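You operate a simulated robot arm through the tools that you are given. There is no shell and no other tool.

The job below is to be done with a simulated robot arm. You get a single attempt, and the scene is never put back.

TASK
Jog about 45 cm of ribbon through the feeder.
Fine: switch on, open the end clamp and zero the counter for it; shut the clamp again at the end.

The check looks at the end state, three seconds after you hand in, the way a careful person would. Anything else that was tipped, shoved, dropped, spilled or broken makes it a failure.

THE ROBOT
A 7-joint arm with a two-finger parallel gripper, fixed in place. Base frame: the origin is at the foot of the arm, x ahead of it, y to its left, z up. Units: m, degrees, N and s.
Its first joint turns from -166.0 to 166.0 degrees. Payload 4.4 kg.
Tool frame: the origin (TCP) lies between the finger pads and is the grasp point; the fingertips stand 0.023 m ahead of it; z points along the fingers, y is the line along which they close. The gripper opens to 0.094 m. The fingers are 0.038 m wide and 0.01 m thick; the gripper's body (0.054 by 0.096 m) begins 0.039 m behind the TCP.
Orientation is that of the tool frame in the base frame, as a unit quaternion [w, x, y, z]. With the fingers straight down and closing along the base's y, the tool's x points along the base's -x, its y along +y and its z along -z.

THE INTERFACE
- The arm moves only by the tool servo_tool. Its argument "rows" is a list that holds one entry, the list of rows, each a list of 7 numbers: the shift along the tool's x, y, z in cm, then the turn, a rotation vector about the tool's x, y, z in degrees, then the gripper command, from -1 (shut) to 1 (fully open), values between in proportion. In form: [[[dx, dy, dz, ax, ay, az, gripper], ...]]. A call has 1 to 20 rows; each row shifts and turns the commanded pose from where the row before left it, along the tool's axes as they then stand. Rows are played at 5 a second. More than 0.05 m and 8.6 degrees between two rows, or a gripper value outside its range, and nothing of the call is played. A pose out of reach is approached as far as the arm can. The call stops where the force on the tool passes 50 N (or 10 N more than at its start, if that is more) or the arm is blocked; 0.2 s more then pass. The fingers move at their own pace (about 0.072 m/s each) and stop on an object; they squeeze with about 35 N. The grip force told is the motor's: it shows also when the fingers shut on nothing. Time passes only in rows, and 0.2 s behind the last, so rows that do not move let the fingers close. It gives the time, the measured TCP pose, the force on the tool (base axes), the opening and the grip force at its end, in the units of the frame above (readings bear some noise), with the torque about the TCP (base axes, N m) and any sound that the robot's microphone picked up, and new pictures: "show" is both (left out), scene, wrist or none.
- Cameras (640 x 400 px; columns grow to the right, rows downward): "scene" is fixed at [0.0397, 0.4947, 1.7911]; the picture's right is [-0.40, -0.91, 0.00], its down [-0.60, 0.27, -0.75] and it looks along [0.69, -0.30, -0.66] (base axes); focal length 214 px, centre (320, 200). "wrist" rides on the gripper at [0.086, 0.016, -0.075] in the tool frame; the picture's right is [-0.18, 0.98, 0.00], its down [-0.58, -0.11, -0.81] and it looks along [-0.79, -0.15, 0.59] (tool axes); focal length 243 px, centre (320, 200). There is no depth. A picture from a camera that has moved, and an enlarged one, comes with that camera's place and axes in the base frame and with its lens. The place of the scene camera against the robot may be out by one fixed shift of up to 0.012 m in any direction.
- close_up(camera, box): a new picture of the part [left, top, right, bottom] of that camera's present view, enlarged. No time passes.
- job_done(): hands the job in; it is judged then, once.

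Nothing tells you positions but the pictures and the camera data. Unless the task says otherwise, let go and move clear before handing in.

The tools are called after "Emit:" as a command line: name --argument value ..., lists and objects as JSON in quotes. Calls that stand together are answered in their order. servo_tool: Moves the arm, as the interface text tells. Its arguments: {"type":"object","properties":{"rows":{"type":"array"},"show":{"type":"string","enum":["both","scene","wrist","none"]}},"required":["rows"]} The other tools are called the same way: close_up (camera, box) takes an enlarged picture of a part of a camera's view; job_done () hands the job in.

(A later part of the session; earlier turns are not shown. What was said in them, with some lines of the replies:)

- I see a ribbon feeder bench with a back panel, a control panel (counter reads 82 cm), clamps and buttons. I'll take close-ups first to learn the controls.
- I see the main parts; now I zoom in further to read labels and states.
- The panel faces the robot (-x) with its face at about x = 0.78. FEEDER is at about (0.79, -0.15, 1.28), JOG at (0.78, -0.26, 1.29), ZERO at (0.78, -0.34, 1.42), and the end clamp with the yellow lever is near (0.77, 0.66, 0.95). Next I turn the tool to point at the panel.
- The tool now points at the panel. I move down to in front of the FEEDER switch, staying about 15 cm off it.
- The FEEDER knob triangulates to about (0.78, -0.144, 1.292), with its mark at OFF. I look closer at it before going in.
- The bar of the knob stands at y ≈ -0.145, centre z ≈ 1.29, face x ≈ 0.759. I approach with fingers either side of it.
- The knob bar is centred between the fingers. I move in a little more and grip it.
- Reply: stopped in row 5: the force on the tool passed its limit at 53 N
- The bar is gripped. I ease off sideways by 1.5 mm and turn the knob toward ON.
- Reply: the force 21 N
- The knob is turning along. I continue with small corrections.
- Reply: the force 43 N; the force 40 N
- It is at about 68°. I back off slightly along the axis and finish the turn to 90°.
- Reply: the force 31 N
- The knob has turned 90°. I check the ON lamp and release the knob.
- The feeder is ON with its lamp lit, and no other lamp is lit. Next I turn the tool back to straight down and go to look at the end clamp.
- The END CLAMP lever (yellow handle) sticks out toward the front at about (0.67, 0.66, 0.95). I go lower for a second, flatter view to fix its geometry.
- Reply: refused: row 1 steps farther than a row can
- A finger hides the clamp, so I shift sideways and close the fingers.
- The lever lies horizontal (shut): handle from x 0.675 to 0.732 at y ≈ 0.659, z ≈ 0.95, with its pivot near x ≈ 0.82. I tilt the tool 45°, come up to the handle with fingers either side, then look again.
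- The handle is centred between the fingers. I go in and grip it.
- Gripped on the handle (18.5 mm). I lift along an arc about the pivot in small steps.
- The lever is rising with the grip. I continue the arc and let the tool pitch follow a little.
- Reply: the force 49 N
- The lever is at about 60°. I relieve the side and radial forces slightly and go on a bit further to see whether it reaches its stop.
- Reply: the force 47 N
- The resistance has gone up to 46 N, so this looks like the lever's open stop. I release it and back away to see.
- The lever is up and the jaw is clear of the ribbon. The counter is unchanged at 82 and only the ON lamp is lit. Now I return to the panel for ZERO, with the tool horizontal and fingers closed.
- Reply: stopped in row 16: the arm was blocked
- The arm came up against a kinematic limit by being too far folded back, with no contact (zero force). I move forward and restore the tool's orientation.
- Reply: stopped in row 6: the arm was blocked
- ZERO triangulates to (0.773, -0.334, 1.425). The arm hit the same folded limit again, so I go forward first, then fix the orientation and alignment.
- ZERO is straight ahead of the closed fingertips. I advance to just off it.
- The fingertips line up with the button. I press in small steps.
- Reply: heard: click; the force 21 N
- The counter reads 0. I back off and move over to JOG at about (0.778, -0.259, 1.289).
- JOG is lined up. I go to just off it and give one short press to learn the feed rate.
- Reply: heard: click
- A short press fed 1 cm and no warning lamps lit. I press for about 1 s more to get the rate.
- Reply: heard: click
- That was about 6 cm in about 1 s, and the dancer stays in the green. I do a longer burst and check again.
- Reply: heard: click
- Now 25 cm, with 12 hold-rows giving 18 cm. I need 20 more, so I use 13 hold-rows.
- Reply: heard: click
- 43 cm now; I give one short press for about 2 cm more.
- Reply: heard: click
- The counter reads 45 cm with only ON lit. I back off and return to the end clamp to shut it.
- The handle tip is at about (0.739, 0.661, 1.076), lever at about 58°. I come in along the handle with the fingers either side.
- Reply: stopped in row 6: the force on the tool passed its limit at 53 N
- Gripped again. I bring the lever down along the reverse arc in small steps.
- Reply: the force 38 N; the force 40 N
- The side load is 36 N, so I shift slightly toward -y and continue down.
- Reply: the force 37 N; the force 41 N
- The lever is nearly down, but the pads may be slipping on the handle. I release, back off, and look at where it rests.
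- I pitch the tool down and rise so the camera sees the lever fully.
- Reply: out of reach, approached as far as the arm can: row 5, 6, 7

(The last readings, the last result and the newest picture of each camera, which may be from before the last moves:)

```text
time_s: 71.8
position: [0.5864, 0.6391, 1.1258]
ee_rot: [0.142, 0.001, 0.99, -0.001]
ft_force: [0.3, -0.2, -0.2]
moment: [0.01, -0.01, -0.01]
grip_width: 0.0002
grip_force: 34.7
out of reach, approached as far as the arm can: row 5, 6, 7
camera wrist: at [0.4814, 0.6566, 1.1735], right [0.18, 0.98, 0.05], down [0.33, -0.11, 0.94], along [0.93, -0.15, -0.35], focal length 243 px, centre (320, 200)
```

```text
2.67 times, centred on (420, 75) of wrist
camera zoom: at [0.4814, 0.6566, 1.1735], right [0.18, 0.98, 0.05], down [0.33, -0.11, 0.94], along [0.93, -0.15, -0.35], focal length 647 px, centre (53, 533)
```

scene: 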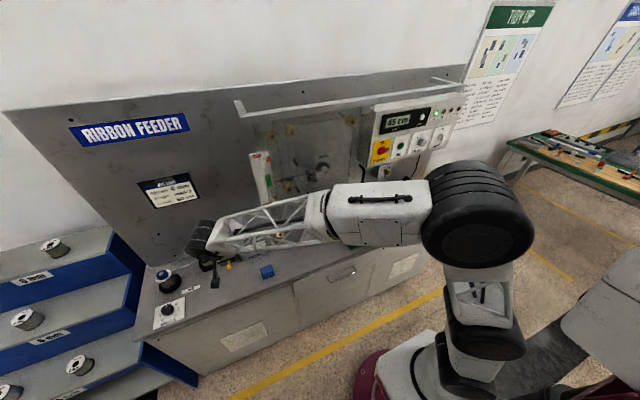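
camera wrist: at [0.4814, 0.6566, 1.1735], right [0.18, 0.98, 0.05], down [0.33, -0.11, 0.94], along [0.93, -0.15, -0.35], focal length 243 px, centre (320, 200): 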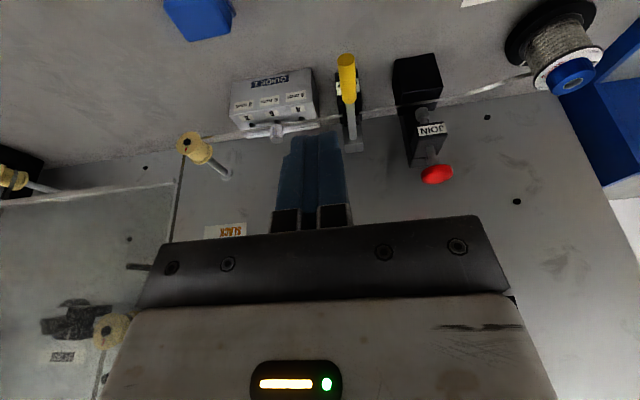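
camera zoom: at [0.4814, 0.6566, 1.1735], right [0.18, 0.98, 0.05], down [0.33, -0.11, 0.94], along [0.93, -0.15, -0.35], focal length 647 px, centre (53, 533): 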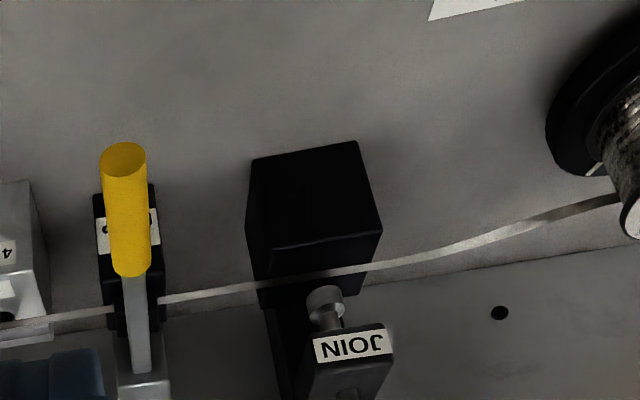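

The lever's tip is at z ≈ 0.948, which matches its original shut position closely. The last turn was out of reach, so I undo it. Then I'll press the handle down once from above to be sure it is fully shut.

Emit:
servo_tool --rows '[[[0, 3, 0, 0, -7, 0, -1], [0, 3, 0, 0, -7, 0, -1], [0, 3, 0, 0, -7, 0, -1], [0, 0, 0, 0, 0, 0, -1]]]' --show "wrist"

```text
time_s: 72.8
position: [0.586, 0.7294, 1.1257]
ee_rot: [0.319, 0.001, 0.948, -0.001]
ft_force: [0.2, 0.4, -0.8]
moment: [0.0, 0.04, 0.01]
grip_width: 0.0002
grip_force: 35.3
camera wrist: at [0.4714, 0.7465, 1.133], right [0.15, 0.98, 0.11], down [-0.03, -0.11, 0.99], along [0.99, -0.15, 0.01], focal length 243 px, centre (320, 200)
```

wrist: 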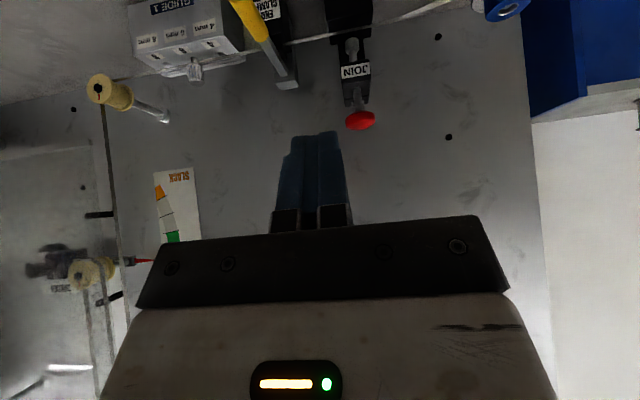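

Emit:
servo_tool --rows '[[[0, -3.45, 0, 0, 0, 0, -1], [0, -3.45, 0, 0, 0, 0, -1], [-0.37, 0, 4.23, 0, 0, 0, -1], [-0.37, 0, 4.23, 0, 0, 0, -1], [-0.37, 0, 4.23, 0, 0, 0, -1], [-0.37, 0, 4.23, 0, 0, 0, -1], [0, 0, 0, 0, 0, 0, -1]]]' --show "wrist"

```text
time_s: 74.4
position: [0.6997, 0.6591, 0.9985]
ee_rot: [0.32, 0.001, 0.947, -0.001]
ft_force: [0.9, 0.7, 0.9]
moment: [-0.02, 0.02, 0.0]
grip_width: 0.0001
grip_force: 35.4
camera wrist: at [0.5858, 0.6766, 1.007], right [0.15, 0.98, 0.11], down [-0.03, -0.11, 0.99], along [0.99, -0.15, 0.01], focal length 243 px, centre (320, 200)
```

wrist: 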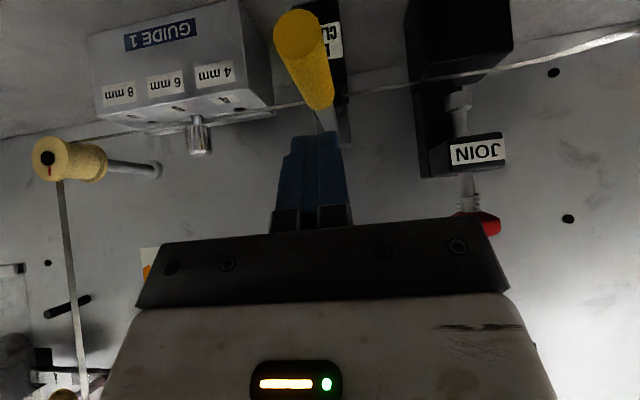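

The lever lies as it did at the start. I press down gently on the handle to confirm it is seated.

Emit:
servo_tool --rows '[[[0.48, 0, 0.64, 0, 0, 0, -1], [0.12, 0, 0.16, 0, 0, 0, -1], [0.12, 0, 0.16, 0, 0, 0, -1]]]' --show "none"

```text
time_s: 75.2
position: [0.7005, 0.6591, 0.9886]
ee_rot: [0.32, 0.002, 0.947, -0.001]
ft_force: [0.0, -0.5, 0.4]
moment: [-0.01, -0.03, -0.01]
grip_width: 0.0001
grip_force: 35.0
```

Emit:
servo_tool --rows '[[[0.12, 0, 0.16, 0, 0, 0, -1], [0.06, 0, 0.08, 0, 0, 0, -1], [0.06, 0, 0.08, 0, 0, 0, -1]]]' --show "none"

```text
time_s: 76.0
position: [0.701, 0.6598, 0.9848]
ee_rot: [0.32, 0.002, 0.948, -0.001]
ft_force: [0.1, -0.4, 0.4]
moment: [0.01, -0.04, 0.01]
grip_width: 0.0001
grip_force: 34.6
```

Emit:
servo_tool --rows '[[[0.12, 0, 0.16, 0, 0, 0, -1], [0.06, 0, 0.08, 0, 0, 0, -1]]]' --show "none"

Emit:
servo_tool --rows '[[[0.06, 0, 0.08, 0, 0, 0, -1], [0.06, 0, 0.08, 0, 0, 0, -1]]]' --show "wrist"

```text
time_s: 76.6
position: [0.6998, 0.6588, 0.9835]
ee_rot: [0.321, 0.001, 0.947, 0.0]
ft_force: [-6.2, -4.8, 15.8]
moment: [-0.11, 0.21, 0.02]
grip_width: 0.0002
grip_force: 35.3
```

```text
time_s: 77.2
position: [0.7012, 0.6594, 0.9808]
ee_rot: [0.321, 0.003, 0.947, 0.0]
ft_force: [-13.5, -15.9, 40.7]
moment: [-0.45, 0.44, 0.06]
grip_width: 0.0
grip_force: 35.2
camera wrist: at [0.586, 0.6768, 0.9892], right [0.15, 0.98, 0.11], down [-0.03, -0.11, 0.99], along [0.99, -0.15, 0.01], focal length 243 px, centre (320, 200)
```

wrist: 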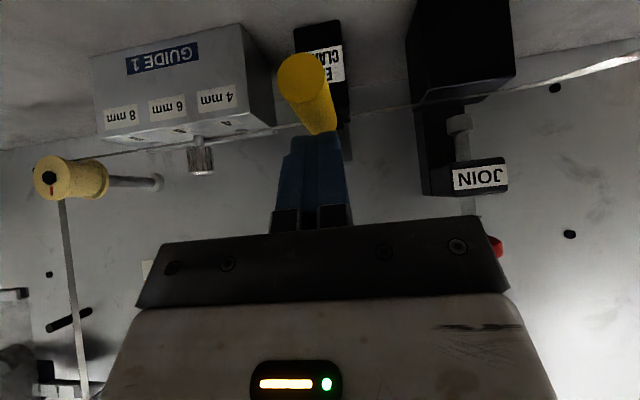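

The handle is firm under 41 N, so the clamp is shut. I back off well clear and check everything.

Emit:
servo_tool --rows '[[[0, 0, -2, 0, 0, 0, -1], [0, 0, -4, 0, 0, 0, -1], [0, 0, -4, 0, 0, 0, -1], [0, 0, -4, 0, 0, 0, -1], [0, 0, -4, 0, 0, 0, -1], [0, -4, -2, 0, 0, 0, 0], [0, -4, -2, 0, 0, 0, 0], [0, -4, -2, 0, 0, 0, 0], [0, -4, 0, 0, 0, 0, 0], [0, -4, 0, 0, 0, 0, 0], [0, -4, 0, 0, 0, 0, 0], [0, -4, 0, 0, 0, 0, 0], [0, -4, 0, 0, 0, 0, 0], [0, -4, 0, 0, 0, 0, 0], [0, -4, 0, 0, 0, 0, 0], [0, 0, 0, 0, 0, 0, 0]]]'

Emit:
close_up --camera "scene" --box '[190, 225, 260, 275]'

Emit:
close_up --camera "scene" --box '[370, 90, 470, 160]'

Emit:
close_up --camera "scene" --box '[130, 150, 470, 340]'

```text
time_s: 80.6
position: [0.5531, 0.2599, 1.1713]
ee_rot: [0.32, 0.001, 0.947, -0.001]
ft_force: [-0.5, -0.2, 0.3]
moment: [-0.02, 0.04, 0.0]
grip_width: 0.0471
grip_force: 0.0
camera wrist: at [0.4383, 0.2771, 1.1775], right [0.15, 0.98, 0.11], down [-0.03, -0.11, 0.99], along [0.99, -0.15, 0.01], focal length 243 px, centre (320, 200)
```

scene: 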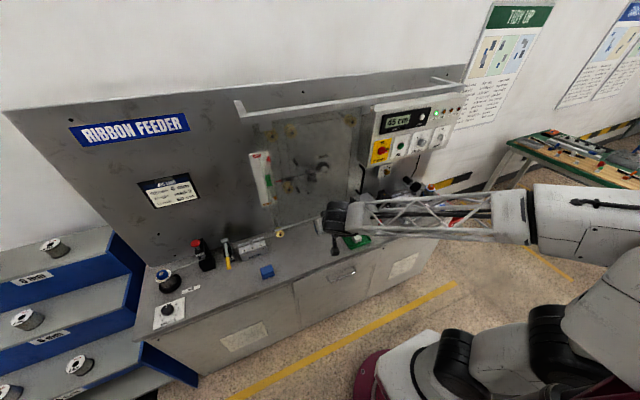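
wrist: 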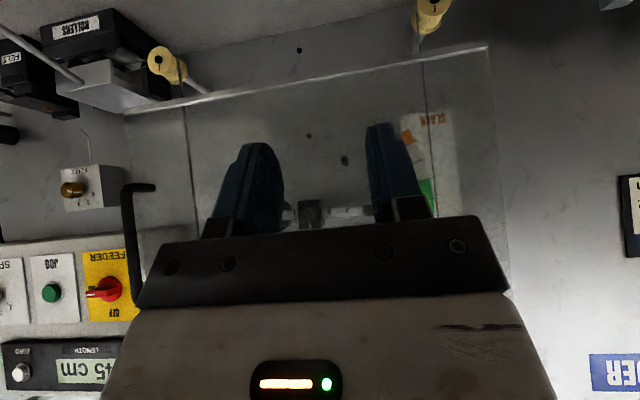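

```text
8.00 times, centred on (225, 250) of scene
camera zoom: at [0.0397, 0.4947, 1.7911], right [-0.4, -0.91, 0.0], down [-0.6, 0.27, -0.75], along [0.69, -0.3, -0.66], focal length 1716 px, centre (1080, -200)
```

zoom: 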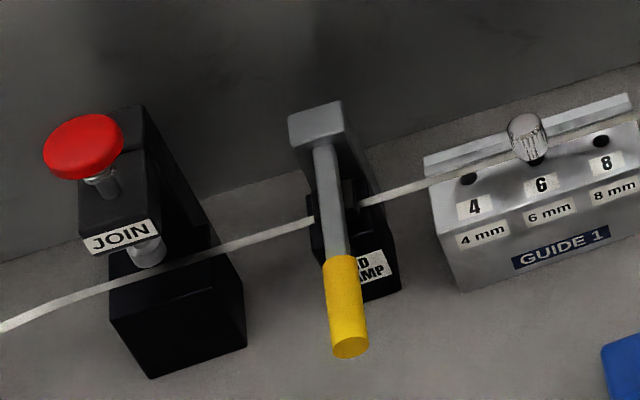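

```text
5.71 times, centred on (420, 125) of scene
camera zoom: at [0.0397, 0.4947, 1.7911], right [-0.4, -0.91, 0.0], down [-0.6, 0.27, -0.75], along [0.69, -0.3, -0.66], focal length 1226 px, centre (-251, 629)
```

zoom: 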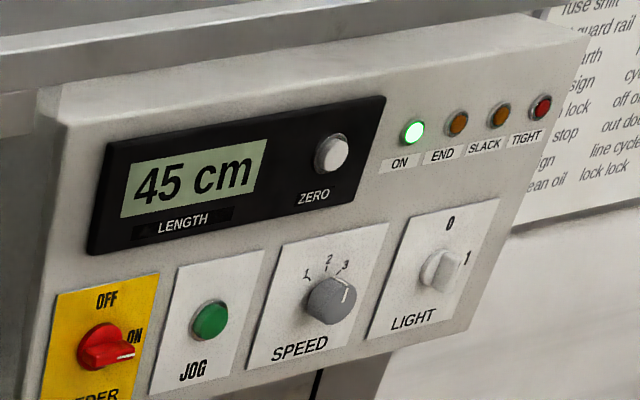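

```text
1.88 times, centred on (300, 245) of scene
camera zoom: at [0.0397, 0.4947, 1.7911], right [-0.4, -0.91, 0.0], down [-0.6, 0.27, -0.75], along [0.69, -0.3, -0.66], focal length 404 px, centre (358, 115)
```

zoom: 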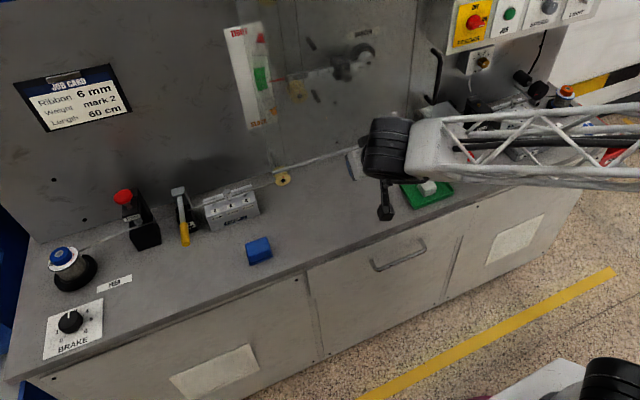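

The counter reads 45 cm, the feeder is on, and the clamp lever is exactly where it started (shut). The arm is clear and nothing else has been disturbed, so I hand in.

Emit:
job_done

```text
The job is handed in.
```

I jogged 45 cm of ribbon through the feeder, going by the counter, and handed the job in.

- **Feeder:** I turned the switch to ON. Its lamp is lit, and the END, SLACK and TIGHT lamps stayed off at every check. I left it switched on, since you didn't ask for it to be turned off again.
- **Counter:** I zeroed it from 82 cm before jogging. It reads 45 cm.
- **End clamp:** I opened it before jogging and shut it again afterwards. I pressed the handle down with about 40 N to make sure it was seated, and the lever is back where it started.

The arm is clear of the bench, and I saw nothing else moved or knocked over in the last pictures. I went by the 45 cm in your task, not the 60 cm on the job card on the panel.
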